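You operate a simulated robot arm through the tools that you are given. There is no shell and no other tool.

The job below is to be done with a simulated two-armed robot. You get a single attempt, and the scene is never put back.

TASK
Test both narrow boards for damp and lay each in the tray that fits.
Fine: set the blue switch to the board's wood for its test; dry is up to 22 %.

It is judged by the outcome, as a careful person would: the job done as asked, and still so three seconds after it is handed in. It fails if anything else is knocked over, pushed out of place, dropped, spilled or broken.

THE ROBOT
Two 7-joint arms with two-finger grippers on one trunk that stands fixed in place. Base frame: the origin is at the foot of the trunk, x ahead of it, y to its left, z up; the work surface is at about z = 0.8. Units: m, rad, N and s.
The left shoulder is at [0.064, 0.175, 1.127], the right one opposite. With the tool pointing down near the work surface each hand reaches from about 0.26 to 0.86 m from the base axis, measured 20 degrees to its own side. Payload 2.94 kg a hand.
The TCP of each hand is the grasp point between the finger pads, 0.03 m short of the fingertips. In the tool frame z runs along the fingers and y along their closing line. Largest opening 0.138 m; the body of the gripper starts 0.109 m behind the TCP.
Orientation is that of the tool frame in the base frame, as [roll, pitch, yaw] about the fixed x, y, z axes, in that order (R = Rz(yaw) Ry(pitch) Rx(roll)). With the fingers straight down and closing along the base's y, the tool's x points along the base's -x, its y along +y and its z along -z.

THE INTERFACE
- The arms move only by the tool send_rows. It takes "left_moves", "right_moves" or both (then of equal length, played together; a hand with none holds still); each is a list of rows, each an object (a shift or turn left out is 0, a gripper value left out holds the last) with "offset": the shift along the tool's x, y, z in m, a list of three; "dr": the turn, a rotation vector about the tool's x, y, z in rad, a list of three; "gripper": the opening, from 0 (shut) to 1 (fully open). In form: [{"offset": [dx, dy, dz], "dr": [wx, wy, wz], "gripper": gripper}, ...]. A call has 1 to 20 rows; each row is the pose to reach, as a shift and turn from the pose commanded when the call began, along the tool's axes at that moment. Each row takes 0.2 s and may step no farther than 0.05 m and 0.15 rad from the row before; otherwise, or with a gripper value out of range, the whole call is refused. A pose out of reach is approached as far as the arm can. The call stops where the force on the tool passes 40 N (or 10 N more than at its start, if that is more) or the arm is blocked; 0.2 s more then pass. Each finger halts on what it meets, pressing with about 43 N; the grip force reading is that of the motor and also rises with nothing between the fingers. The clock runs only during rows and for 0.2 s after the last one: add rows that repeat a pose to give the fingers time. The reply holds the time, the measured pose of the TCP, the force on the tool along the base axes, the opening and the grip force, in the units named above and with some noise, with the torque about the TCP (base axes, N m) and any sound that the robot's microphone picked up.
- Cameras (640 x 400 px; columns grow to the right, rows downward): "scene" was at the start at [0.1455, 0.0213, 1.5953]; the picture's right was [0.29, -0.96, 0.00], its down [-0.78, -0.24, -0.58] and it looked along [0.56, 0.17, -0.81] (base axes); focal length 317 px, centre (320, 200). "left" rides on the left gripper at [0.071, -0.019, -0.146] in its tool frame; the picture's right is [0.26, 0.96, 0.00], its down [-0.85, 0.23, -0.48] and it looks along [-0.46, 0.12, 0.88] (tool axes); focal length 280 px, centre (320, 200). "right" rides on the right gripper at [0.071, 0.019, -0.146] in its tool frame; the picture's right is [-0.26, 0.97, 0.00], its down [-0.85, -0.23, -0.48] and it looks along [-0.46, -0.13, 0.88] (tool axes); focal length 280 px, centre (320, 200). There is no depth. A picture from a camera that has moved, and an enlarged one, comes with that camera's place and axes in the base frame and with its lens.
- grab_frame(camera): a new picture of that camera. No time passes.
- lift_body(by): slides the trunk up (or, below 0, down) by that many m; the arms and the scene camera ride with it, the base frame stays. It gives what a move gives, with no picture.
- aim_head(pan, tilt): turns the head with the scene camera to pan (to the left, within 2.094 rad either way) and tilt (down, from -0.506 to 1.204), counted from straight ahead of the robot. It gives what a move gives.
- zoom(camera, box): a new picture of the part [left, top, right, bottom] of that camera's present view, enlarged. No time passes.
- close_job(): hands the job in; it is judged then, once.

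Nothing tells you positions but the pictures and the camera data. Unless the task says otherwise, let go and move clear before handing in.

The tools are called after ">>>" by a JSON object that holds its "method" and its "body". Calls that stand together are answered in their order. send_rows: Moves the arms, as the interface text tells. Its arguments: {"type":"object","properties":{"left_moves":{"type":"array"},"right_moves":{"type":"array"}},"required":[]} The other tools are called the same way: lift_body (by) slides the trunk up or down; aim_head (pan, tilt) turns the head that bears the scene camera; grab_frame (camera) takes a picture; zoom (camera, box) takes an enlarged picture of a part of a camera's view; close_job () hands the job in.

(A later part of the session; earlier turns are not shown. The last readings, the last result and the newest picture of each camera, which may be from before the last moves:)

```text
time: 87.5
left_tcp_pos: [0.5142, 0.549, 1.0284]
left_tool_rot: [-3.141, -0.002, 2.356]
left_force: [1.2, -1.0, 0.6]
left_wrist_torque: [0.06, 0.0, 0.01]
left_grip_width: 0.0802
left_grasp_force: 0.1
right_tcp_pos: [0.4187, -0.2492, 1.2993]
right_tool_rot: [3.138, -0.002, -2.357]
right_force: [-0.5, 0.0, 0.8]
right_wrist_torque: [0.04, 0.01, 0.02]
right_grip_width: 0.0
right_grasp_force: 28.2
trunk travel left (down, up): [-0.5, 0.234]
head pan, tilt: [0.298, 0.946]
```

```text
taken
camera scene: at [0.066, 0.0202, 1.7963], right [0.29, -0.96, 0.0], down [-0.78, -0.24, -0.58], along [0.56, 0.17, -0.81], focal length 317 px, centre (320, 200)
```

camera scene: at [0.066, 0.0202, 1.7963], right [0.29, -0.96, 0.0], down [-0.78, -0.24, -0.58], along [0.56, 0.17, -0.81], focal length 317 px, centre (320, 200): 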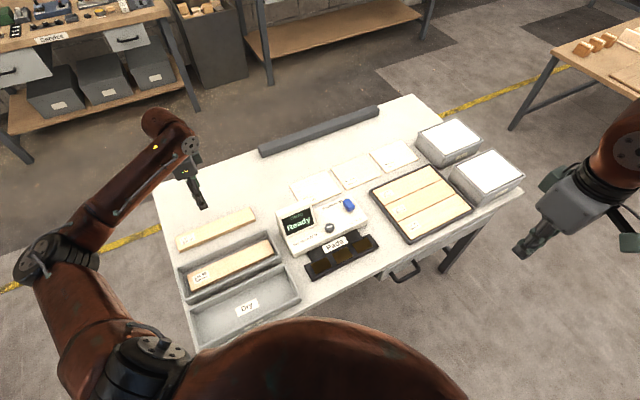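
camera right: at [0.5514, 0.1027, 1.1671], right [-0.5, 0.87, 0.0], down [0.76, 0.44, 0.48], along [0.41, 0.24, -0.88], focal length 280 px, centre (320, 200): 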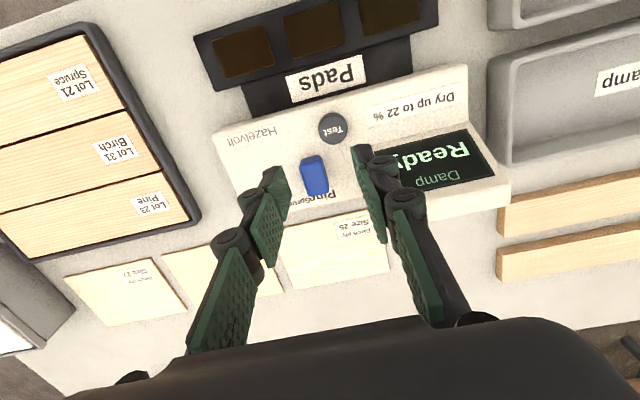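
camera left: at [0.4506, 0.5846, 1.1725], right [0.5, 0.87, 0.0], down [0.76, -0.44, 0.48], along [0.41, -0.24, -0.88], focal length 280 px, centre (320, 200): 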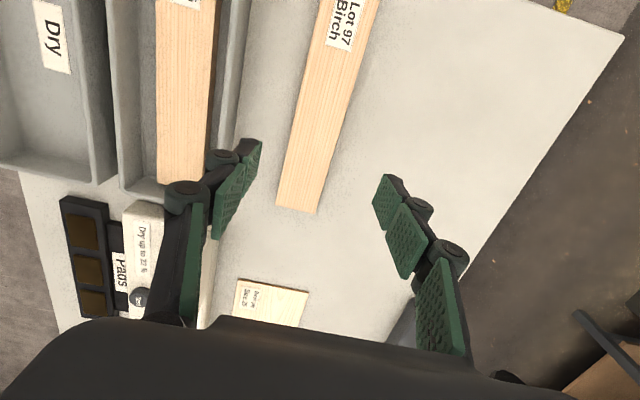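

Birch board centre confirmed at e1≈−0.0235, e2≈0.754. Descend to just above, then to grip height.

>>> {"method": "send_rows", "body": {"left_moves": [{"offset": [0, 0.002, 0.04]}, {"offset": [0, 0.002, 0.08]}, {"offset": [0, 0.002, 0.12]}, {"offset": [0, 0.002, 0.145]}, {"offset": [0, 0.002, 0.15]}, {"offset": [0, 0.002, 0.15]}]}}

>>> {"method": "grab_frame", "body": {"camera": "left"}}

>>> {"method": "zoom", "body": {"camera": "scene", "box": [160, 160, 280, 260]}}

```text
time: 88.9
left_tcp_pos: [0.5141, 0.5497, 0.8773]
left_tool_rot: [-3.141, 0.002, 2.357]
left_force: [-0.1, -0.3, 0.1]
left_wrist_torque: [-0.02, 0.02, 0.01]
left_grip_width: 0.0801
left_grasp_force: 0.0
right_tcp_pos: [0.4189, -0.25, 1.2992]
right_tool_rot: [-3.142, 0.0, -2.355]
right_force: [-0.2, -0.7, 0.1]
right_wrist_torque: [-0.01, 0.02, 0.0]
right_grip_width: 0.0
right_grasp_force: 27.8
trunk travel left (down, up): [-0.5, 0.234]
head pan, tilt: [0.298, 0.946]
```

```text
taken
camera left: at [0.4521, 0.5858, 1.0219], right [0.5, 0.87, 0.0], down [0.76, -0.44, 0.48], along [0.41, -0.24, -0.88], focal length 280 px, centre (320, 200)
```

left: 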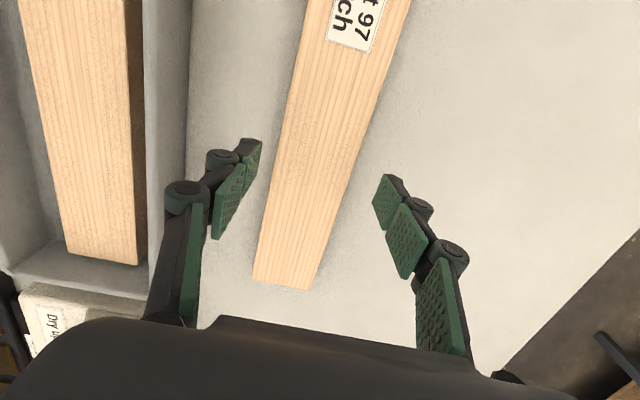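

```text
4.00 times, centred on (220, 210) of scene
camera zoom: at [0.0652, 0.021, 1.7963], right [0.29, -0.96, 0.0], down [-0.78, -0.24, -0.58], along [0.56, 0.17, -0.81], focal length 1269 px, centre (720, 160)
```

zoom: 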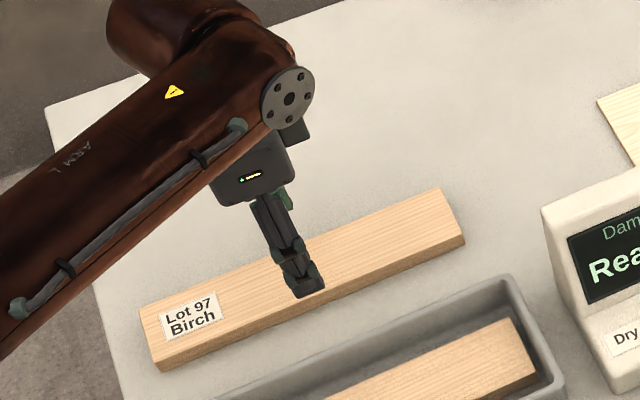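

Aligned. Lower to grip height, close and lift.

>>> {"method": "send_rows", "body": {"left_moves": [{"offset": [0, 0, 0.015], "gripper": 0.58}, {"offset": [0, 0, 0.03], "gripper": 0.58}, {"offset": [0, 0, 0.043], "gripper": 0.58}, {"offset": [0, 0, 0.043], "gripper": 0.48}, {"offset": [0, 0, 0.043], "gripper": 0.38}, {"offset": [0, 0, 0.043], "gripper": 0.38}, {"offset": [0, 0, 0.043], "gripper": 0.38}, {"offset": [0, 0, 0.043], "gripper": 0.38}]}}

>>> {"method": "send_rows", "body": {"left_moves": [{"offset": [0, 0, -0.01]}, {"offset": [0, 0, -0.05]}, {"offset": [0, 0, -0.09]}, {"offset": [0, 0, -0.13]}, {"offset": [0, 0, -0.165]}, {"offset": [0, 0, -0.165]}]}}

>>> {"method": "grab_frame", "body": {"camera": "left"}}

>>> {"method": "grab_frame", "body": {"camera": "scene"}}

```text
time: 90.7
left_tcp_pos: [0.5149, 0.5489, 0.8338]
left_tool_rot: [-3.141, 0.0, 2.355]
left_force: [-0.3, 0.1, 0.0]
left_wrist_torque: [0.11, 0.07, 0.05]
left_grip_width: 0.0588
left_grasp_force: 42.9
right_tcp_pos: [0.418, -0.2482, 1.2987]
right_tool_rot: [3.141, 0.001, -2.355]
right_force: [-0.6, 1.4, -0.3]
right_wrist_torque: [-0.02, -0.01, 0.02]
right_grip_width: 0.0
right_grasp_force: 28.4
trunk travel left (down, up): [-0.5, 0.234]
head pan, tilt: [0.298, 0.946]
```

```text
time: 92.1
left_tcp_pos: [0.5173, 0.5475, 0.9969]
left_tool_rot: [-3.14, -0.001, 2.355]
left_force: [-0.8, 0.0, -1.3]
left_wrist_torque: [-0.07, -0.03, -0.05]
left_grip_width: 0.0588
left_grasp_force: 43.1
right_tcp_pos: [0.4191, -0.249, 1.2992]
right_tool_rot: [3.14, 0.001, -2.356]
right_force: [0.9, -0.2, -0.2]
right_wrist_torque: [-0.04, 0.0, -0.03]
right_grip_width: 0.0003
right_grasp_force: 28.4
trunk travel left (down, up): [-0.5, 0.234]
head pan, tilt: [0.298, 0.946]
```

```text
taken
camera left: at [0.4536, 0.5842, 1.1425], right [0.5, 0.87, 0.0], down [0.76, -0.44, 0.48], along [0.41, -0.24, -0.88], focal length 280 px, centre (320, 200)
```

left: 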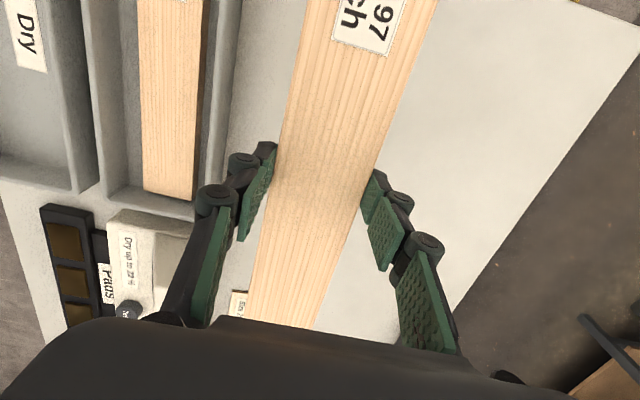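

```text
taken
camera scene: at [0.0655, 0.0214, 1.7963], right [0.29, -0.96, 0.0], down [-0.78, -0.24, -0.58], along [0.56, 0.17, -0.81], focal length 317 px, centre (320, 200)
```

scene: 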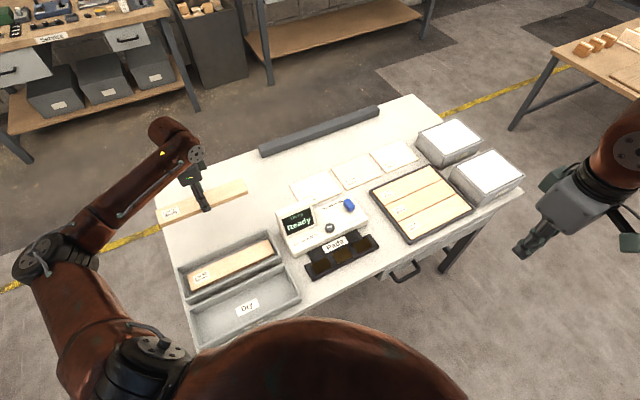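

Birch board held. Carry it at z≈1.02 across to above the pads.

>>> {"method": "send_rows", "body": {"left_moves": [{"offset": [-0.0288, -0.0255, -0.015]}, {"offset": [-0.0576, -0.0511, -0.025]}, {"offset": [-0.0864, -0.0766, -0.025]}, {"offset": [-0.1152, -0.1022, -0.025]}, {"offset": [-0.144, -0.1277, -0.025]}, {"offset": [-0.1728, -0.1533, -0.025]}, {"offset": [-0.2015, -0.1788, -0.025]}, {"offset": [-0.2303, -0.2043, -0.025]}, {"offset": [-0.2591, -0.2299, -0.025]}, {"offset": [-0.2879, -0.2554, -0.025]}, {"offset": [-0.3167, -0.281, -0.025]}, {"offset": [-0.3455, -0.3065, -0.025]}, {"offset": [-0.3455, -0.3065, -0.025]}]}}

>>> {"method": "zoom", "body": {"camera": "scene", "box": [260, 180, 410, 290]}}

```text
time: 94.9
left_tcp_pos: [0.5418, 0.0895, 1.0241]
left_tool_rot: [-3.141, 0.002, 2.358]
left_force: [0.6, 0.3, -1.9]
left_wrist_torque: [-0.05, 0.0, -0.01]
left_grip_width: 0.0589
left_grasp_force: 42.5
right_tcp_pos: [0.4191, -0.2487, 1.3005]
right_tool_rot: [3.14, 0.0, -2.356]
right_force: [0.4, 1.5, 0.5]
right_wrist_torque: [-0.02, 0.0, -0.04]
right_grip_width: 0.0
right_grasp_force: 28.9
trunk travel left (down, up): [-0.5, 0.234]
head pan, tilt: [0.298, 0.946]
```

```text
3.64 times, centred on (335, 235) of scene
camera zoom: at [0.0651, 0.0219, 1.7963], right [0.29, -0.96, 0.0], down [-0.78, -0.24, -0.58], along [0.56, 0.17, -0.81], focal length 1154 px, centre (266, 73)
```

zoom: 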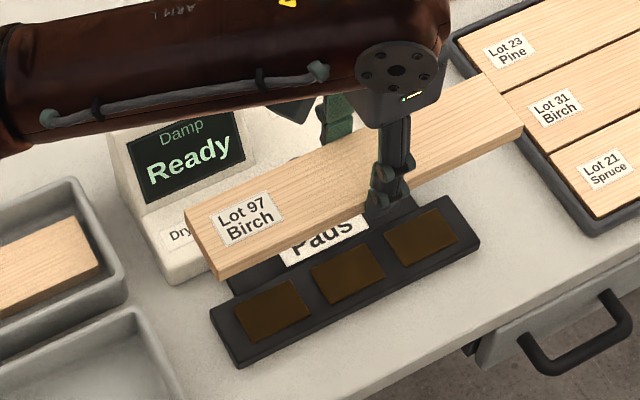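

In position above the pads. Lower to just above them.

>>> {"method": "send_rows", "body": {"left_moves": [{"offset": [-0.0015, 0, 0.04]}, {"offset": [-0.0015, 0, 0.08]}, {"offset": [-0.0015, 0, 0.12]}, {"offset": [-0.0015, 0, 0.15]}, {"offset": [-0.0015, 0, 0.158]}, {"offset": [-0.0015, 0, 0.158]}]}}

>>> {"method": "zoom", "body": {"camera": "scene", "box": [260, 180, 410, 290]}}

```text
time: 96.3
left_tcp_pos: [0.542, 0.0848, 0.8685]
left_tool_rot: [-3.14, -0.001, 2.356]
left_force: [0.2, -0.3, -1.6]
left_wrist_torque: [-0.01, 0.01, 0.04]
left_grip_width: 0.0592
left_grasp_force: 42.8
right_tcp_pos: [0.4185, -0.2491, 1.3007]
right_tool_rot: [3.139, -0.002, -2.355]
right_force: [0.3, 0.0, -0.3]
right_wrist_torque: [0.0, -0.01, -0.04]
right_grip_width: 0.0
right_grasp_force: 28.1
trunk travel left (down, up): [-0.5, 0.234]
head pan, tilt: [0.298, 0.946]
```

```text
3.64 times, centred on (335, 235) of scene
camera zoom: at [0.0654, 0.0204, 1.7963], right [0.29, -0.96, 0.0], down [-0.78, -0.24, -0.58], along [0.56, 0.17, -0.81], focal length 1154 px, centre (266, 73)
```

zoom: 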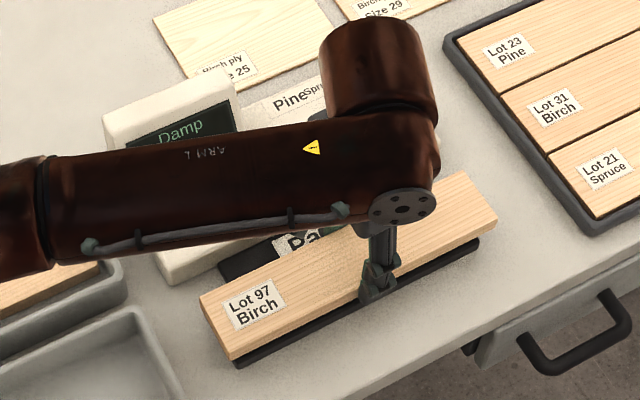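

Aligned over the strip. Final small steps down.

>>> {"method": "send_rows", "body": {"left_moves": [{"offset": [0, 0.001, 0.004]}, {"offset": [0, 0.001, 0.008]}, {"offset": [0, 0.001, 0.011]}, {"offset": [0, 0.001, 0.011]}]}}

```text
time: 97.3
left_tcp_pos: [0.5439, 0.0868, 0.8573]
left_tool_rot: [-3.139, 0.001, 2.356]
left_force: [0.1, -0.6, -1.3]
left_wrist_torque: [0.0, -0.01, 0.04]
left_grip_width: 0.0591
left_grasp_force: 43.0
right_tcp_pos: [0.4189, -0.2502, 1.2989]
right_tool_rot: [3.137, 0.003, -2.358]
right_force: [-0.7, 0.5, -0.4]
right_wrist_torque: [-0.02, -0.01, -0.02]
right_grip_width: 0.0
right_grasp_force: 28.1
trunk travel left (down, up): [-0.5, 0.234]
head pan, tilt: [0.298, 0.946]
```

>>> {"method": "send_rows", "body": {"left_moves": [{"offset": [0, 0, 0.001]}, {"offset": [0, 0, 0.002]}, {"offset": [0, 0, 0.002]}]}}

```text
time: 98.1
left_tcp_pos: [0.5447, 0.0861, 0.8565]
left_tool_rot: [3.14, 0.003, 2.357]
left_force: [-4.8, 2.9, 21.6]
left_wrist_torque: [0.63, 0.92, -0.07]
left_grip_width: 0.0593
left_grasp_force: 43.6
right_tcp_pos: [0.4156, -0.2485, 1.3006]
right_tool_rot: [3.141, 0.003, -2.356]
right_force: [0.4, 0.4, 0.0]
right_wrist_torque: [-0.05, -0.01, 0.05]
right_grip_width: 0.0001
right_grasp_force: 28.6
trunk travel left (down, up): [-0.5, 0.234]
head pan, tilt: [0.298, 0.946]
```

The board touches the pads (about 23 N). Ease up 1 mm, release with a small opening and rise.

>>> {"method": "send_rows", "body": {"left_moves": [{"offset": [0, 0, -0.001]}, {"offset": [0, 0, -0.001], "gripper": 0.48}, {"offset": [0, 0, -0.001], "gripper": 0.54}, {"offset": [0, 0, -0.001], "gripper": 0.54}, {"offset": [0, 0, -0.001], "gripper": 0.54}, {"offset": [0, 0, -0.03], "gripper": 0.54}, {"offset": [0, 0, -0.07], "gripper": 0.54}, {"offset": [0, 0, -0.1], "gripper": 0.54}, {"offset": [0, 0, -0.1], "gripper": 0.54}]}}

>>> {"method": "zoom", "body": {"camera": "scene", "box": [260, 180, 410, 290]}}

>>> {"method": "grab_frame", "body": {"camera": "left"}}

```text
time: 100.1
left_tcp_pos: [0.5454, 0.0881, 0.9553]
left_tool_rot: [-3.141, -0.001, 2.356]
left_force: [-0.5, -0.3, 0.4]
left_wrist_torque: [0.01, 0.0, 0.03]
left_grip_width: 0.0746
left_grasp_force: 0.0
right_tcp_pos: [0.4178, -0.2495, 1.2994]
right_tool_rot: [3.139, 0.0, -2.356]
right_force: [0.3, -0.4, 0.7]
right_wrist_torque: [0.03, -0.03, 0.02]
right_grip_width: 0.0
right_grasp_force: 27.9
trunk travel left (down, up): [-0.5, 0.234]
head pan, tilt: [0.298, 0.946]
```

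```text
3.64 times, centred on (335, 235) of scene
camera zoom: at [0.0652, 0.0205, 1.7963], right [0.29, -0.96, 0.0], down [-0.78, -0.24, -0.58], along [0.56, 0.17, -0.81], focal length 1154 px, centre (266, 73)
```

zoom: 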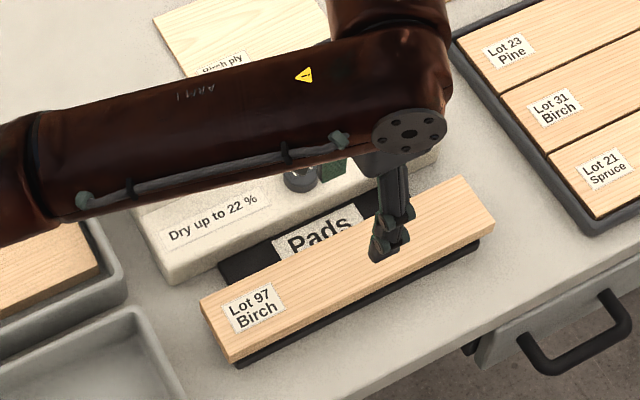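

```text
taken
camera left: at [0.4822, 0.1244, 1.0998], right [0.5, 0.87, 0.0], down [0.76, -0.44, 0.48], along [0.41, -0.24, -0.88], focal length 280 px, centre (320, 200)
```

left: 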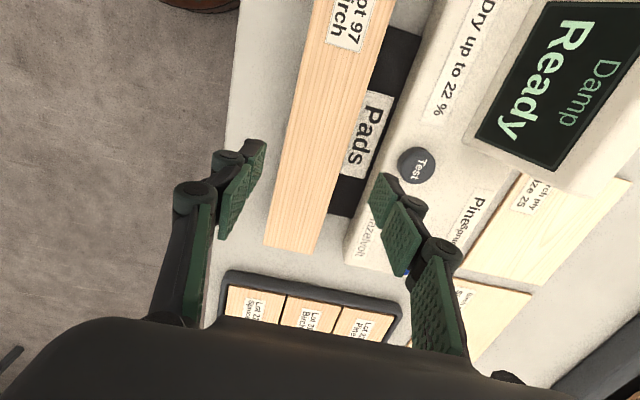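

Birch board is flat on the pads. Move closed fingers over the Test button again and lower to just above it.

>>> {"method": "send_rows", "body": {"left_moves": [{"offset": [0, 0, 0], "gripper": 0.3}, {"offset": [0, 0.02, 0], "gripper": 0.1}, {"offset": [0, 0.045, 0], "gripper": 0}, {"offset": [-0.0005, 0.07, 0], "gripper": 0}, {"offset": [-0.001, 0.0935, 0], "gripper": 0}, {"offset": [-0.001, 0.0935, 0], "gripper": 0}, {"offset": [-0.001, 0.0935, 0.03], "gripper": 0}, {"offset": [-0.001, 0.0935, 0.055], "gripper": 0}, {"offset": [-0.001, 0.0935, 0.065], "gripper": 0}, {"offset": [-0.001, 0.0935, 0.065], "gripper": 0}]}}

>>> {"method": "zoom", "body": {"camera": "left", "box": [260, 0, 640, 240]}}

>>> {"method": "zoom", "body": {"camera": "scene", "box": [260, 160, 410, 270]}}

```text
time: 102.3
left_tcp_pos: [0.6109, 0.1509, 0.8889]
left_tool_rot: [-3.14, 0.0, 2.356]
left_force: [-0.1, -0.5, -0.6]
left_wrist_torque: [0.01, 0.0, -0.04]
left_grip_width: 0.0002
left_grasp_force: 28.2
right_tcp_pos: [0.4195, -0.2496, 1.2994]
right_tool_rot: [3.14, 0.0, -2.356]
right_force: [0.5, 0.1, 0.5]
right_wrist_torque: [-0.03, -0.02, -0.01]
right_grip_width: 0.0
right_grasp_force: 28.2
trunk travel left (down, up): [-0.5, 0.234]
head pan, tilt: [0.298, 0.946]
```

```text
1.67 times, centred on (450, 120) of left
camera zoom: at [0.5483, 0.1875, 1.0334], right [0.5, 0.87, 0.0], down [0.76, -0.44, 0.48], along [0.41, -0.24, -0.88], focal length 467 px, centre (103, 333)
```

zoom: 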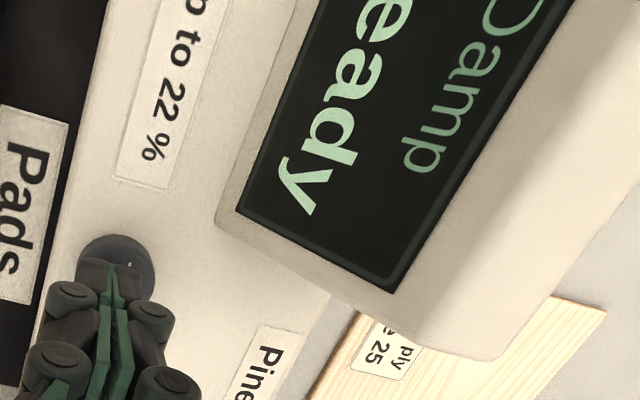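

```text
3.64 times, centred on (335, 215) of scene
camera zoom: at [0.0651, 0.0205, 1.7964], right [0.29, -0.96, 0.0], down [-0.78, -0.24, -0.58], along [0.56, 0.17, -0.81], focal length 1154 px, centre (266, 146)
```

zoom: 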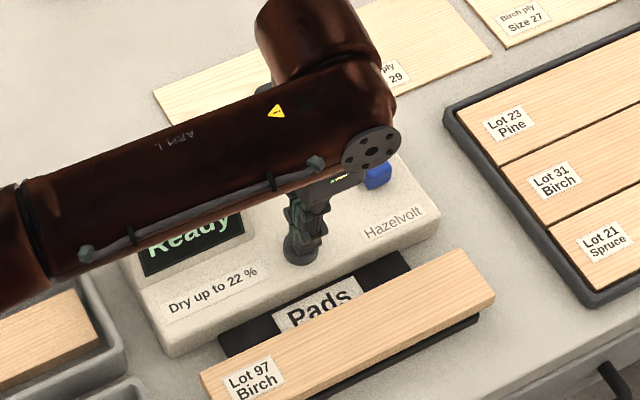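

Over the button with the switch at Birch. Press gently to the click height.

>>> {"method": "send_rows", "body": {"left_moves": [{"offset": [0, 0.001, 0.004]}, {"offset": [0, 0.001, 0.008]}, {"offset": [0, 0.001, 0.01]}, {"offset": [0, 0.001, 0.012]}]}}

>>> {"method": "zoom", "body": {"camera": "left", "box": [260, 0, 640, 240]}}

```text
time: 103.3
left_tcp_pos: [0.613, 0.153, 0.8767]
left_tool_rot: [-3.14, 0.004, 2.356]
left_force: [-0.3, 1.3, 2.8]
left_wrist_torque: [0.01, 0.01, -0.04]
left_grip_width: 0.0
left_grasp_force: 28.4
right_tcp_pos: [0.4182, -0.25, 1.2993]
right_tool_rot: [3.139, 0.0, -2.356]
right_force: [-0.2, -0.1, -0.2]
right_wrist_torque: [-0.03, 0.01, 0.01]
right_grip_width: 0.0001
right_grasp_force: 28.6
trunk travel left (down, up): [-0.5, 0.234]
head pan, tilt: [0.298, 0.946]
heard: click
```

```text
1.67 times, centred on (450, 120) of left
camera zoom: at [0.5491, 0.1892, 1.0217], right [0.5, 0.87, 0.0], down [0.76, -0.44, 0.48], along [0.41, -0.24, -0.88], focal length 467 px, centre (103, 333)
```

zoom: 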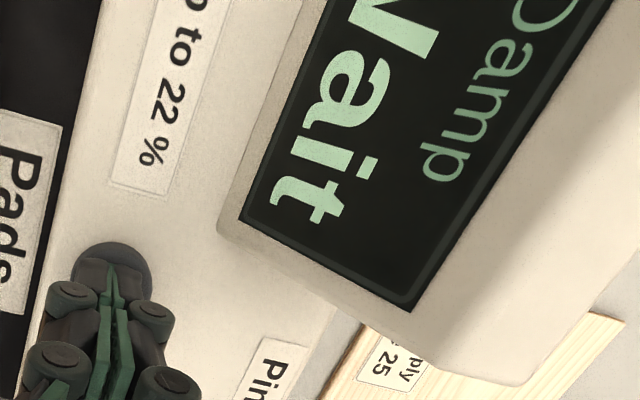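

Click and "Wait". Rise and read the result.

>>> {"method": "send_rows", "body": {"left_moves": [{"offset": [0, 0, -0.02]}, {"offset": [0, 0, -0.05]}, {"offset": [0, 0, -0.08]}, {"offset": [0, 0, -0.08]}, {"offset": [0, 0, -0.08]}, {"offset": [0, 0, -0.08]}]}}

>>> {"method": "grab_frame", "body": {"camera": "left"}}

>>> {"method": "zoom", "body": {"camera": "scene", "box": [260, 160, 410, 270]}}

```text
time: 104.7
left_tcp_pos: [0.6115, 0.1496, 0.9565]
left_tool_rot: [-3.141, -0.001, 2.355]
left_force: [1.2, -0.1, 0.1]
left_wrist_torque: [-0.01, 0.02, -0.03]
left_grip_width: 0.0
left_grasp_force: 28.0
right_tcp_pos: [0.4189, -0.2502, 1.2992]
right_tool_rot: [3.14, 0.001, -2.357]
right_force: [-0.3, -0.3, 0.2]
right_wrist_torque: [0.03, -0.01, -0.01]
right_grip_width: 0.0
right_grasp_force: 28.1
trunk travel left (down, up): [-0.5, 0.234]
head pan, tilt: [0.298, 0.946]
```

```text
taken
camera left: at [0.5483, 0.1866, 1.1011], right [0.5, 0.87, 0.0], down [0.76, -0.44, 0.48], along [0.41, -0.24, -0.88], focal length 280 px, centre (320, 200)
```

left: 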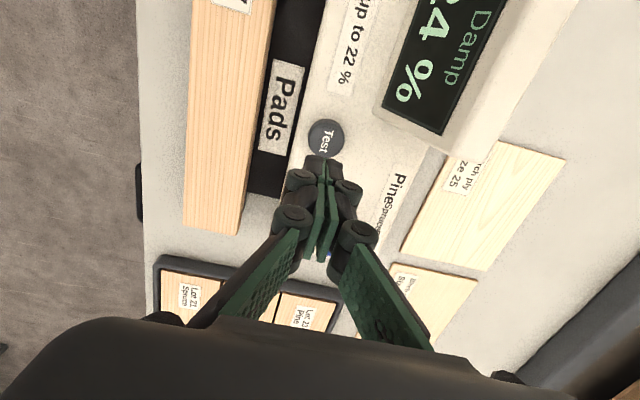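

```text
3.64 times, centred on (335, 215) of scene
camera zoom: at [0.0652, 0.0204, 1.7963], right [0.29, -0.96, 0.0], down [-0.78, -0.24, -0.58], along [0.56, 0.17, -0.81], focal length 1154 px, centre (266, 146)
```

zoom: 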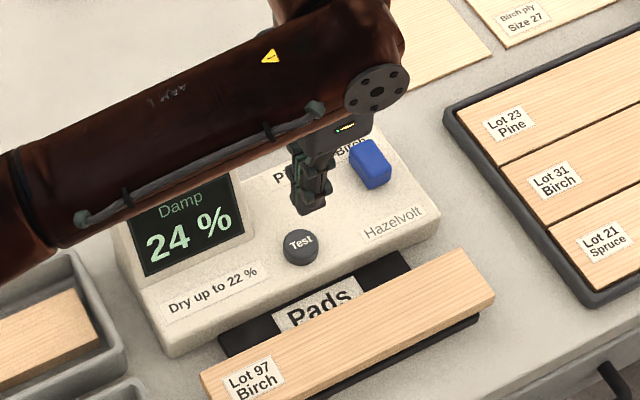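

The display reads 24 % again. Since both read the same, I want to double check the switch setting and the display closely before deciding.

>>> {"method": "zoom", "body": {"camera": "left", "box": [370, 0, 580, 150]}}

>>> {"method": "zoom", "body": {"camera": "scene", "box": [290, 170, 380, 240]}}

>>> {"method": "zoom", "body": {"camera": "scene", "box": [320, 185, 370, 220]}}

```text
2.67 times, centred on (475, 75) of left
camera zoom: at [0.5483, 0.1866, 1.1011], right [0.5, 0.87, 0.0], down [0.76, -0.44, 0.48], along [0.41, -0.24, -0.88], focal length 748 px, centre (-93, 533)
```

zoom: 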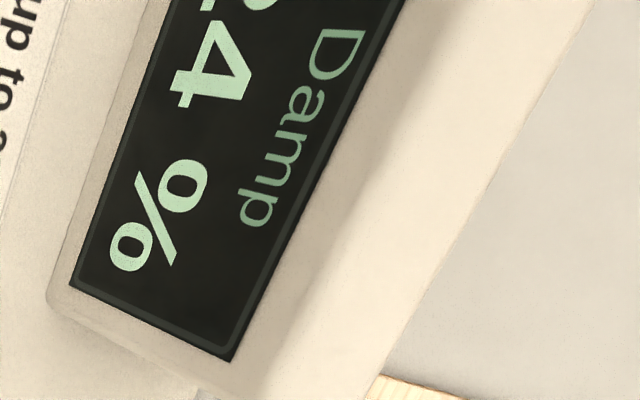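

```text
5.71 times, centred on (335, 205) of scene
camera zoom: at [0.0652, 0.0204, 1.7963], right [0.29, -0.96, 0.0], down [-0.78, -0.24, -0.58], along [0.56, 0.17, -0.81], focal length 1813 px, centre (234, 171)
```

zoom: 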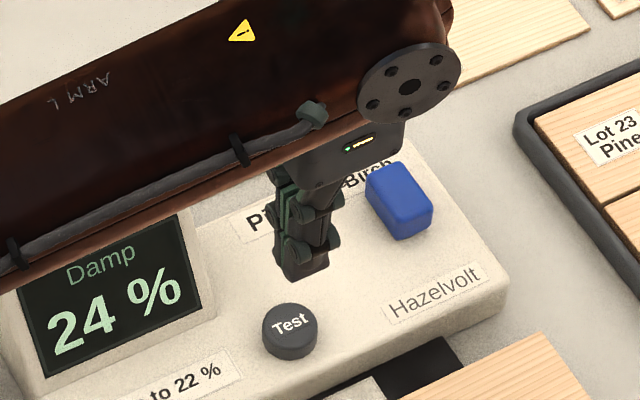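

```text
11.43 times, centred on (345, 202) of scene
camera zoom: at [0.0652, 0.0204, 1.7963], right [0.29, -0.96, 0.0], down [-0.78, -0.24, -0.58], along [0.56, 0.17, -0.81], focal length 3627 px, centre (34, 171)
```

zoom: 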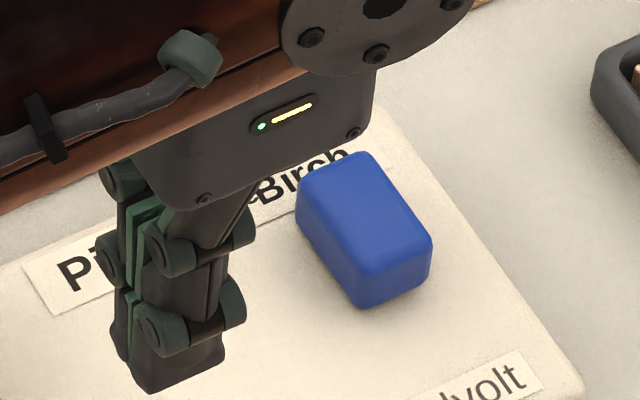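

Knob is visually at Birch. To be careful, I'll check the knob is fully seated at its end position (a gentle push to the right), then repeat the Birch test.

>>> {"method": "send_rows", "body": {"left_moves": [{"offset": [-0.025, 0.02, 0]}, {"offset": [-0.05, 0.04, 0]}, {"offset": [-0.058, 0.048, 0]}, {"offset": [-0.058, 0.048, 0.035]}, {"offset": [-0.058, 0.048, 0.069]}, {"offset": [-0.058, 0.048, 0.069]}]}}

>>> {"method": "zoom", "body": {"camera": "scene", "box": [290, 160, 380, 240]}}

```text
time: 106.1
left_tcp_pos: [0.6896, 0.1461, 0.8879]
left_tool_rot: [-3.141, -0.001, 2.357]
left_force: [0.8, -0.4, -0.1]
left_wrist_torque: [-0.01, 0.06, -0.03]
left_grip_width: 0.0001
left_grasp_force: 28.7
right_tcp_pos: [0.4177, -0.2502, 1.2991]
right_tool_rot: [3.139, 0.0, -2.356]
right_force: [0.1, -0.1, -0.2]
right_wrist_torque: [0.0, -0.01, 0.03]
right_grip_width: 0.0
right_grasp_force: 28.0
trunk travel left (down, up): [-0.5, 0.234]
head pan, tilt: [0.298, 0.946]
```

```text
5.00 times, centred on (335, 200) of scene
camera zoom: at [0.065, 0.0204, 1.7964], right [0.29, -0.96, 0.0], down [-0.78, -0.24, -0.58], along [0.56, 0.17, -0.81], focal length 1587 px, centre (245, 200)
```

zoom: 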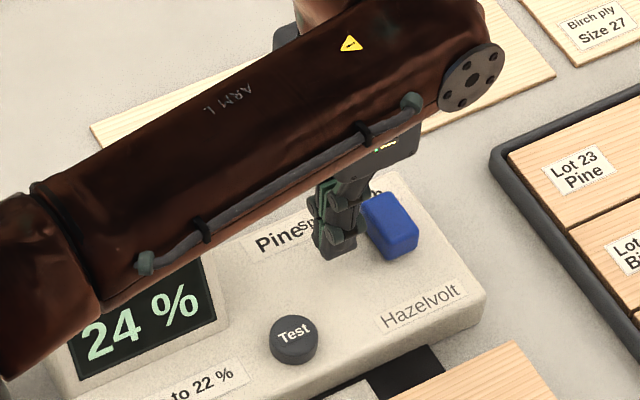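

Fingers beside the knob. Gentle push to the right to feel for the end stop.

>>> {"method": "send_rows", "body": {"left_moves": [{"offset": [-0.01, 0, 0]}, {"offset": [-0.016, 0, 0]}, {"offset": [-0.019, 0, 0]}, {"offset": [-0.021, 0, 0]}, {"offset": [-0.023, 0, 0]}]}}

>>> {"method": "zoom", "body": {"camera": "scene", "box": [290, 160, 380, 240]}}

```text
time: 107.3
left_tcp_pos: [0.7034, 0.1316, 0.8884]
left_tool_rot: [-3.14, -0.002, 2.358]
left_force: [-6.7, 2.6, -0.5]
left_wrist_torque: [0.04, 0.18, -0.04]
left_grip_width: 0.006
left_grasp_force: 28.3
right_tcp_pos: [0.4186, -0.2493, 1.3003]
right_tool_rot: [3.141, -0.001, -2.356]
right_force: [0.4, 0.1, 0.6]
right_wrist_torque: [-0.04, -0.04, -0.01]
right_grip_width: 0.0001
right_grasp_force: 29.2
trunk travel left (down, up): [-0.5, 0.234]
head pan, tilt: [0.298, 0.946]
```

```text
5.00 times, centred on (335, 200) of scene
camera zoom: at [0.0644, 0.0208, 1.7964], right [0.29, -0.96, 0.0], down [-0.78, -0.24, -0.58], along [0.56, 0.17, -0.81], focal length 1587 px, centre (245, 200)
```

zoom: 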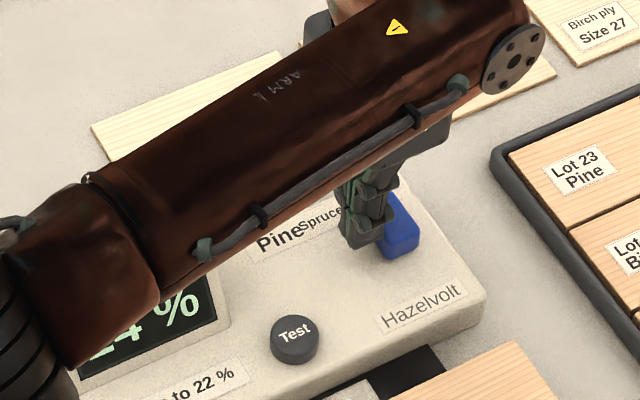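

The knob is against its end stop at Birch (≈7 N). Back off, rise, and press Test again to confirm the Birch reading.

>>> {"method": "send_rows", "body": {"left_moves": [{"offset": [0.012, 0, 0]}, {"offset": [0.025, 0, 0]}, {"offset": [0.03, 0, -0.035]}, {"offset": [0.03, 0, -0.068]}, {"offset": [0.055, -0.025, -0.068]}, {"offset": [0.082, -0.05, -0.068]}, {"offset": [0.082, -0.05, -0.068]}, {"offset": [0.082, -0.05, -0.035]}, {"offset": [0.082, -0.05, -0.005]}, {"offset": [0.082, -0.05, 0.0]}, {"offset": [0.082, -0.05, 0.0]}]}}

>>> {"method": "zoom", "body": {"camera": "left", "box": [260, 0, 640, 240]}}

```text
time: 109.7
left_tcp_pos: [0.6104, 0.1527, 0.8891]
left_tool_rot: [-3.141, 0.0, 2.356]
left_force: [0.2, -0.4, -0.8]
left_wrist_torque: [-0.01, 0.0, -0.02]
left_grip_width: 0.0
left_grasp_force: 28.1
right_tcp_pos: [0.4181, -0.2495, 1.3001]
right_tool_rot: [3.14, 0.001, -2.356]
right_force: [0.3, 0.0, 1.1]
right_wrist_torque: [-0.02, 0.03, -0.03]
right_grip_width: 0.0002
right_grasp_force: 28.4
trunk travel left (down, up): [-0.5, 0.234]
head pan, tilt: [0.298, 0.946]
```

```text
1.67 times, centred on (450, 120) of left
camera zoom: at [0.5465, 0.19, 1.0344], right [0.5, 0.87, 0.0], down [0.76, -0.44, 0.48], along [0.41, -0.24, -0.88], focal length 467 px, centre (103, 333)
```

zoom: 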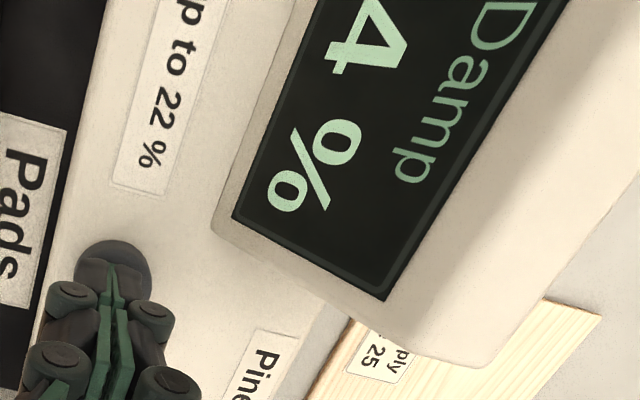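

>>> {"method": "send_rows", "body": {"left_moves": [{"offset": [0, 0, 0.004]}, {"offset": [0, 0, 0.008]}, {"offset": [0, 0, 0.01]}, {"offset": [0, 0, 0.012]}]}}

>>> {"method": "send_rows", "body": {"left_moves": [{"offset": [0, 0, -0.02]}, {"offset": [0, 0, -0.05]}, {"offset": [0, 0, -0.08]}, {"offset": [0, 0, -0.08]}, {"offset": [0, 0, -0.08]}, {"offset": [0, 0, -0.08]}, {"offset": [0, 0, -0.08]}]}}

>>> {"method": "zoom", "body": {"camera": "scene", "box": [260, 160, 410, 270]}}

>>> {"method": "grab_frame", "body": {"camera": "left"}}

```text
time: 110.7
left_tcp_pos: [0.6091, 0.1535, 0.8761]
left_tool_rot: [-3.14, 0.0, 2.356]
left_force: [0.1, -1.0, 2.6]
left_wrist_torque: [-0.02, -0.02, 0.02]
left_grip_width: 0.0
left_grasp_force: 28.4
right_tcp_pos: [0.4171, -0.2493, 1.2993]
right_tool_rot: [3.14, 0.0, -2.355]
right_force: [0.6, 0.0, 0.0]
right_wrist_torque: [-0.02, 0.01, -0.01]
right_grip_width: 0.0
right_grasp_force: 28.5
trunk travel left (down, up): [-0.5, 0.234]
head pan, tilt: [0.298, 0.946]
heard: click
```

```text
time: 112.3
left_tcp_pos: [0.6108, 0.1558, 0.9554]
left_tool_rot: [-3.14, -0.001, 2.356]
left_force: [-0.4, 0.0, -0.2]
left_wrist_torque: [0.01, -0.01, 0.03]
left_grip_width: 0.0
left_grasp_force: 28.6
right_tcp_pos: [0.4185, -0.2489, 1.2998]
right_tool_rot: [3.138, 0.0, -2.357]
right_force: [0.5, 0.1, -0.5]
right_wrist_torque: [0.0, -0.01, 0.0]
right_grip_width: 0.0001
right_grasp_force: 28.0
trunk travel left (down, up): [-0.5, 0.234]
head pan, tilt: [0.298, 0.946]
```

```text
3.64 times, centred on (335, 215) of scene
camera zoom: at [0.0652, 0.0204, 1.7963], right [0.29, -0.96, 0.0], down [-0.78, -0.24, -0.58], along [0.56, 0.17, -0.81], focal length 1154 px, centre (266, 146)
```

zoom: 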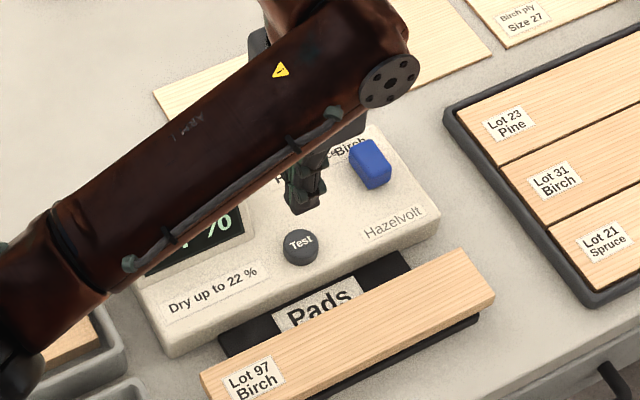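

```text
taken
camera left: at [0.5478, 0.192, 1.1003], right [0.5, 0.87, 0.0], down [0.76, -0.44, 0.48], along [0.41, -0.24, -0.88], focal length 280 px, centre (320, 200)
```

left: 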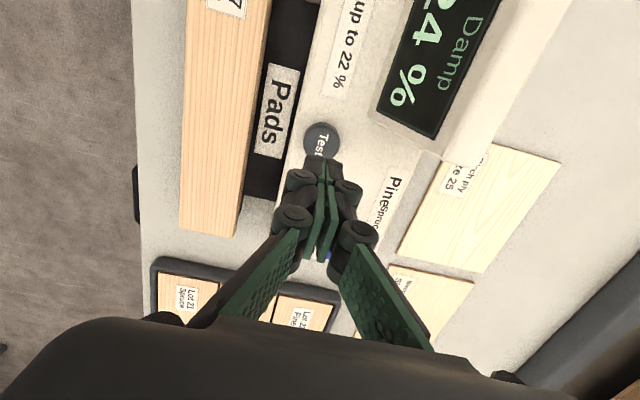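

Birch reads 24 % again with the switch firmly on Birch, so the Birch board is damp too (both > 22 %). I'll go back to the Birch board, straddle it, and take a look at the display on the way.

>>> {"method": "send_rows", "body": {"left_moves": [{"offset": [-0.0005, -0.025, 0], "gripper": 0.2}, {"offset": [-0.001, -0.05, 0], "gripper": 0.4}, {"offset": [-0.0015, -0.075, 0], "gripper": 0.56}, {"offset": [-0.002, -0.0955, 0], "gripper": 0.56}, {"offset": [-0.002, -0.0955, 0], "gripper": 0.56}, {"offset": [-0.002, -0.0955, 0.03], "gripper": 0.56}, {"offset": [-0.002, -0.0955, 0.06], "gripper": 0.56}, {"offset": [-0.002, -0.0955, 0.06], "gripper": 0.56}]}}

>>> {"method": "grab_frame", "body": {"camera": "left"}}

>>> {"method": "zoom", "body": {"camera": "scene", "box": [260, 170, 410, 290]}}

```text
time: 114.1
left_tcp_pos: [0.5478, 0.0854, 0.8966]
left_tool_rot: [-3.14, 0.0, 2.356]
left_force: [-0.1, 0.4, 1.3]
left_wrist_torque: [-0.03, -0.03, -0.02]
left_grip_width: 0.0771
left_grasp_force: 0.1
right_tcp_pos: [0.4184, -0.2495, 1.2998]
right_tool_rot: [3.14, 0.0, -2.357]
right_force: [-0.1, -0.1, 0.2]
right_wrist_torque: [0.0, 0.0, -0.02]
right_grip_width: 0.0002
right_grasp_force: 27.8
trunk travel left (down, up): [-0.5, 0.234]
head pan, tilt: [0.298, 0.946]
```

```text
taken
camera left: at [0.484, 0.1228, 1.0416], right [0.5, 0.87, 0.0], down [0.76, -0.44, 0.48], along [0.41, -0.24, -0.88], focal length 280 px, centre (320, 200)
```

left: 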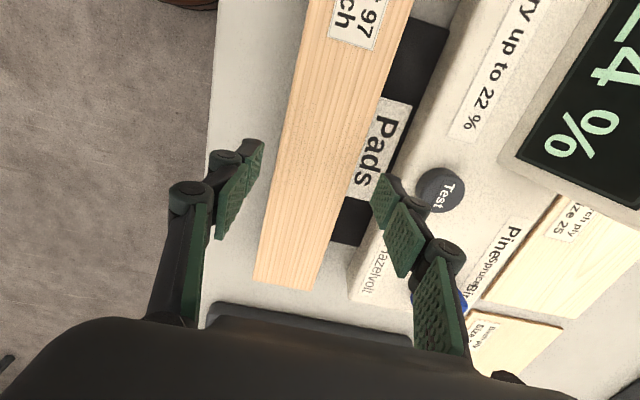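

```text
3.33 times, centred on (335, 230) of scene
camera zoom: at [0.0649, 0.0201, 1.7964], right [0.29, -0.96, 0.0], down [-0.78, -0.24, -0.58], along [0.56, 0.17, -0.81], focal length 1058 px, centre (270, 100)
```

zoom: 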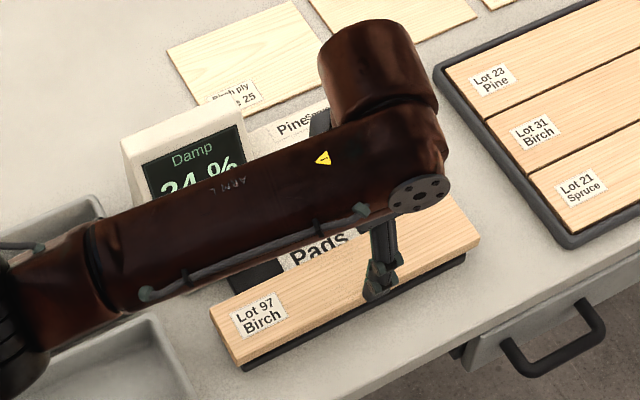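

Check the display's first digit closely.

>>> {"method": "zoom", "body": {"camera": "scene", "box": [288, 200, 328, 230]}}

>>> {"method": "zoom", "body": {"camera": "left", "box": [480, 0, 640, 220]}}

```text
13.33 times, centred on (308, 215) of scene
camera zoom: at [0.0649, 0.0201, 1.7964], right [0.29, -0.96, 0.0], down [-0.78, -0.24, -0.58], along [0.56, 0.17, -0.81], focal length 4231 px, centre (480, 0)
```

zoom: 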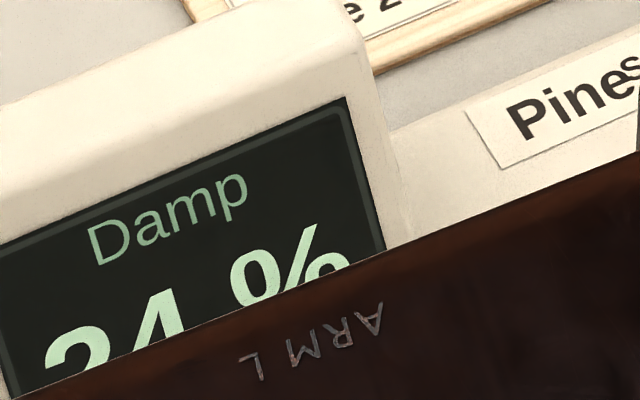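

```text
1.82 times, centred on (560, 110) of left
camera zoom: at [0.484, 0.1228, 1.0416], right [0.5, 0.87, 0.0], down [0.76, -0.44, 0.48], along [0.41, -0.24, -0.88], focal length 510 px, centre (-116, 364)
```

zoom: 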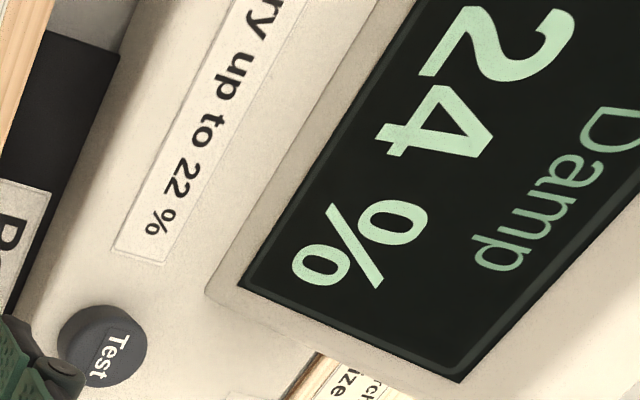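

Clearly 24 %. Grip the Birch board and lift.

>>> {"method": "send_rows", "body": {"left_moves": [{"offset": [0.002, 0, 0.015], "gripper": 0.56}, {"offset": [0.002, 0, 0.03], "gripper": 0.56}, {"offset": [0.002, 0, 0.04], "gripper": 0.56}, {"offset": [0.002, 0, 0.04], "gripper": 0.48}, {"offset": [0.002, 0, 0.04], "gripper": 0.38}, {"offset": [0.002, 0, 0.04], "gripper": 0.38}, {"offset": [0.002, 0, 0.04], "gripper": 0.38}, {"offset": [0.002, 0, 0.04], "gripper": 0.38}]}}

>>> {"method": "send_rows", "body": {"left_moves": [{"offset": [0, 0, -0.01]}, {"offset": [0, 0, -0.05]}, {"offset": [0, 0, -0.09]}, {"offset": [0, 0, -0.13]}, {"offset": [0, 0, -0.15]}, {"offset": [0.045, 0.005, -0.15]}, {"offset": [0.09, 0.01, -0.15]}, {"offset": [0.135, 0.015, -0.15]}, {"offset": [0.18, 0.02, -0.15]}, {"offset": [0.225, 0.026, -0.15]}, {"offset": [0.27, 0.034, -0.15]}, {"offset": [0.3, 0.07, -0.15]}, {"offset": [0.325, 0.105, -0.15]}, {"offset": [0.348, 0.141, -0.15]}, {"offset": [0.348, 0.141, -0.15]}]}}

>>> {"method": "grab_frame", "body": {"camera": "left"}}

>>> {"method": "zoom", "body": {"camera": "scene", "box": [150, 180, 330, 350]}}

```text
time: 115.9
left_tcp_pos: [0.5423, 0.0864, 0.8572]
left_tool_rot: [-3.14, 0.0, 2.357]
left_force: [1.0, 0.3, 1.0]
left_wrist_torque: [-0.05, -0.12, 0.06]
left_grip_width: 0.0589
left_grasp_force: 42.6
right_tcp_pos: [0.4187, -0.2492, 1.2999]
right_tool_rot: [3.139, 0.0, -2.356]
right_force: [0.3, 0.5, -0.4]
right_wrist_torque: [-0.01, -0.01, -0.04]
right_grip_width: 0.0001
right_grasp_force: 28.6
trunk travel left (down, up): [-0.5, 0.234]
head pan, tilt: [0.298, 0.946]
```

```text
time: 119.1
left_tcp_pos: [0.3989, 0.4332, 1.0045]
left_tool_rot: [-3.14, 0.0, 2.357]
left_force: [-0.5, -0.8, -1.3]
left_wrist_torque: [0.01, -0.04, -0.01]
left_grip_width: 0.0594
left_grasp_force: 43.4
right_tcp_pos: [0.4189, -0.2493, 1.2989]
right_tool_rot: [3.14, -0.001, -2.357]
right_force: [-0.6, 0.6, 0.3]
right_wrist_torque: [0.0, -0.01, 0.0]
right_grip_width: 0.0001
right_grasp_force: 28.2
trunk travel left (down, up): [-0.5, 0.234]
head pan, tilt: [0.298, 0.946]
```

```text
taken
camera left: at [0.3359, 0.4696, 1.1498], right [0.5, 0.87, 0.0], down [0.76, -0.44, 0.48], along [0.41, -0.24, -0.88], focal length 280 px, centre (320, 200)
```

left: 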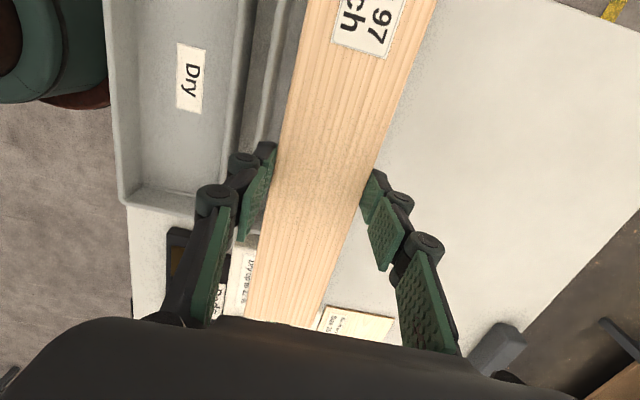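

```text
2.35 times, centred on (240, 265) of scene
camera zoom: at [0.0652, 0.0202, 1.7963], right [0.29, -0.96, 0.0], down [-0.78, -0.24, -0.58], along [0.56, 0.17, -0.81], focal length 747 px, centre (508, 47)
```

zoom: 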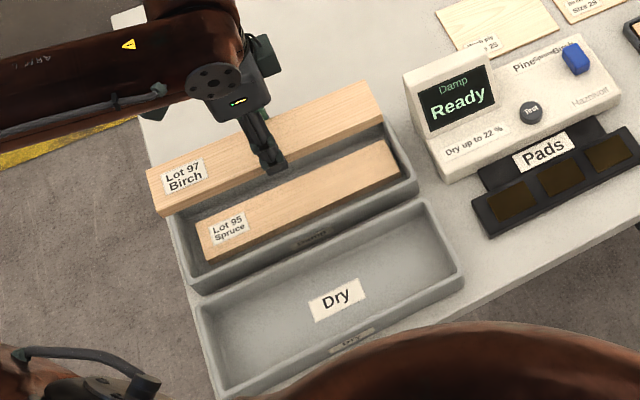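

Held above the Damp tray. Before placing, measure the tray interior width precisely (the Dry tray is identical and fully visible) to see whether two boards could lie side by side.

>>> {"method": "zoom", "body": {"camera": "scene", "box": [250, 255, 310, 305]}}

>>> {"method": "zoom", "body": {"camera": "scene", "box": [255, 215, 295, 275]}}

>>> {"method": "zoom", "body": {"camera": "left", "box": [100, 0, 300, 230]}}

```text
8.00 times, centred on (280, 280) of scene
camera zoom: at [0.0652, 0.0202, 1.7963], right [0.29, -0.96, 0.0], down [-0.78, -0.24, -0.58], along [0.56, 0.17, -0.81], focal length 2539 px, centre (640, -440)
```

zoom: 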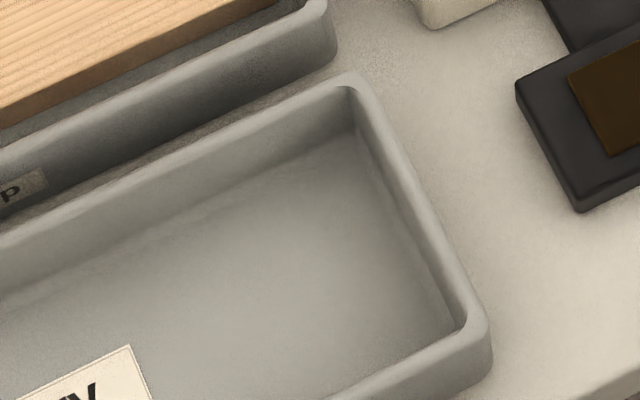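

```text
6.67 times, centred on (275, 245) of scene
camera zoom: at [0.0652, 0.0202, 1.7963], right [0.29, -0.96, 0.0], down [-0.78, -0.24, -0.58], along [0.56, 0.17, -0.81], focal length 2116 px, centre (620, -100)
```

zoom: 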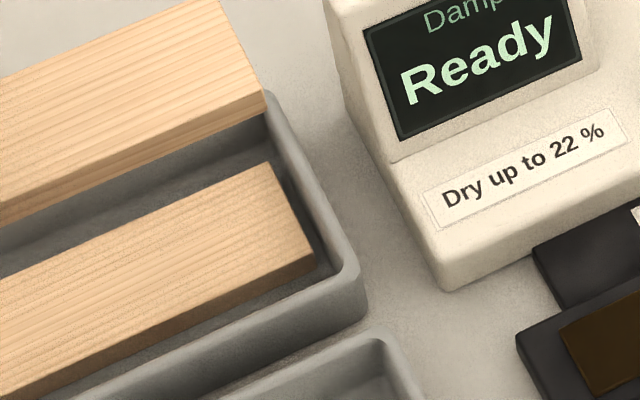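

```text
1.74 times, centred on (200, 115) of left
camera zoom: at [0.3359, 0.4696, 1.1498], right [0.5, 0.87, 0.0], down [0.76, -0.44, 0.48], along [0.41, -0.24, -0.88], focal length 488 px, centre (529, 348)
```

zoom: 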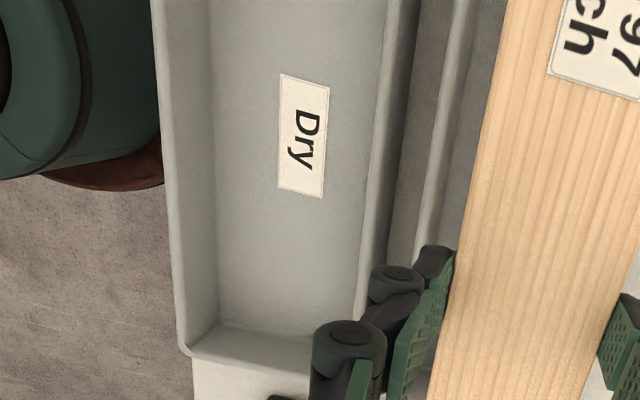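

The tray interior is ~0.104 m wide, so two 0.059 m boards can't lie side by side; the Birch board will be laid flat on top of the Spruce board within the Damp tray's walls (tray is about two boards deep). Lower to just above it.

>>> {"method": "send_rows", "body": {"left_moves": [{"offset": [0, -0.001, 0.04]}, {"offset": [0, -0.001, 0.08]}, {"offset": [0, -0.001, 0.115]}, {"offset": [0, -0.001, 0.13]}, {"offset": [0, -0.001, 0.13]}]}}

>>> {"method": "zoom", "body": {"camera": "scene", "box": [160, 200, 300, 310]}}

>>> {"method": "grab_frame", "body": {"camera": "left"}}

```text
time: 120.3
left_tcp_pos: [0.3969, 0.4309, 0.8761]
left_tool_rot: [-3.141, 0.0, 2.357]
left_force: [-0.3, -0.5, -0.9]
left_wrist_torque: [-0.01, -0.02, 0.0]
left_grip_width: 0.0589
left_grasp_force: 43.1
right_tcp_pos: [0.4184, -0.2495, 1.2993]
right_tool_rot: [3.139, 0.001, -2.355]
right_force: [-0.1, 0.4, 0.0]
right_wrist_torque: [-0.02, 0.03, -0.01]
right_grip_width: 0.0001
right_grasp_force: 28.1
trunk travel left (down, up): [-0.5, 0.234]
head pan, tilt: [0.298, 0.946]
```

```text
3.64 times, centred on (230, 255) of scene
camera zoom: at [0.0651, 0.0209, 1.7964], right [0.29, -0.96, 0.0], down [-0.78, -0.24, -0.58], along [0.56, 0.17, -0.81], focal length 1154 px, centre (647, 0)
```

zoom: 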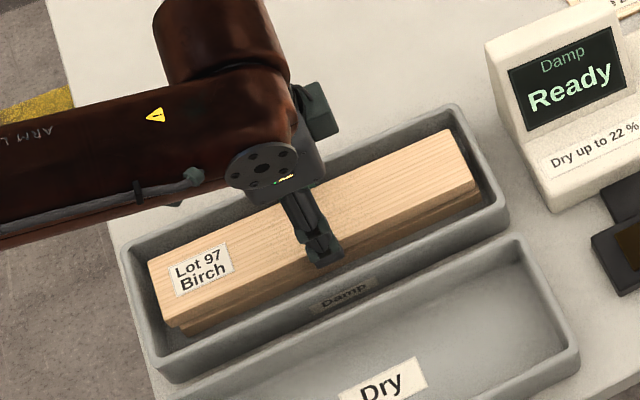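

```text
taken
camera left: at [0.3338, 0.4677, 1.02], right [0.5, 0.87, 0.0], down [0.76, -0.44, 0.48], along [0.41, -0.24, -0.88], focal length 280 px, centre (320, 200)
```

left: 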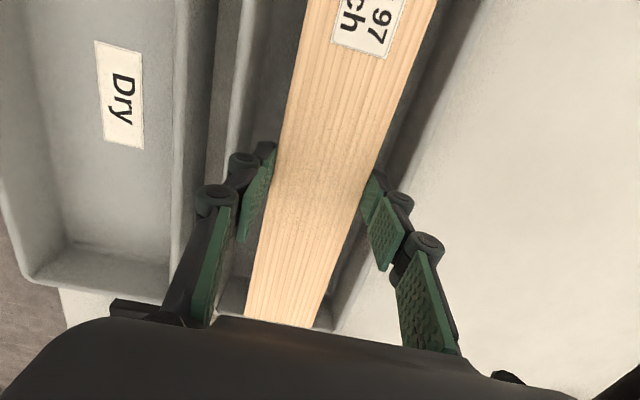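

Aligned above the Spruce board. Lower slowly to contact.

>>> {"method": "send_rows", "body": {"left_moves": [{"offset": [0, 0, 0.006]}, {"offset": [0, 0, 0.011]}, {"offset": [0, 0, 0.014]}, {"offset": [0, 0, 0.016]}]}}

```text
time: 121.3
left_tcp_pos: [0.3965, 0.4303, 0.8628]
left_tool_rot: [3.139, 0.001, 2.356]
left_force: [-2.5, -1.2, 17.3]
left_wrist_torque: [0.64, 1.01, 0.18]
left_grip_width: 0.0591
left_grasp_force: 43.0
right_tcp_pos: [0.4163, -0.2513, 1.2999]
right_tool_rot: [3.137, 0.004, -2.357]
right_force: [0.1, 0.3, 0.2]
right_wrist_torque: [0.0, 0.05, 0.0]
right_grip_width: 0.0
right_grasp_force: 28.2
trunk travel left (down, up): [-0.5, 0.234]
head pan, tilt: [0.298, 0.946]
```

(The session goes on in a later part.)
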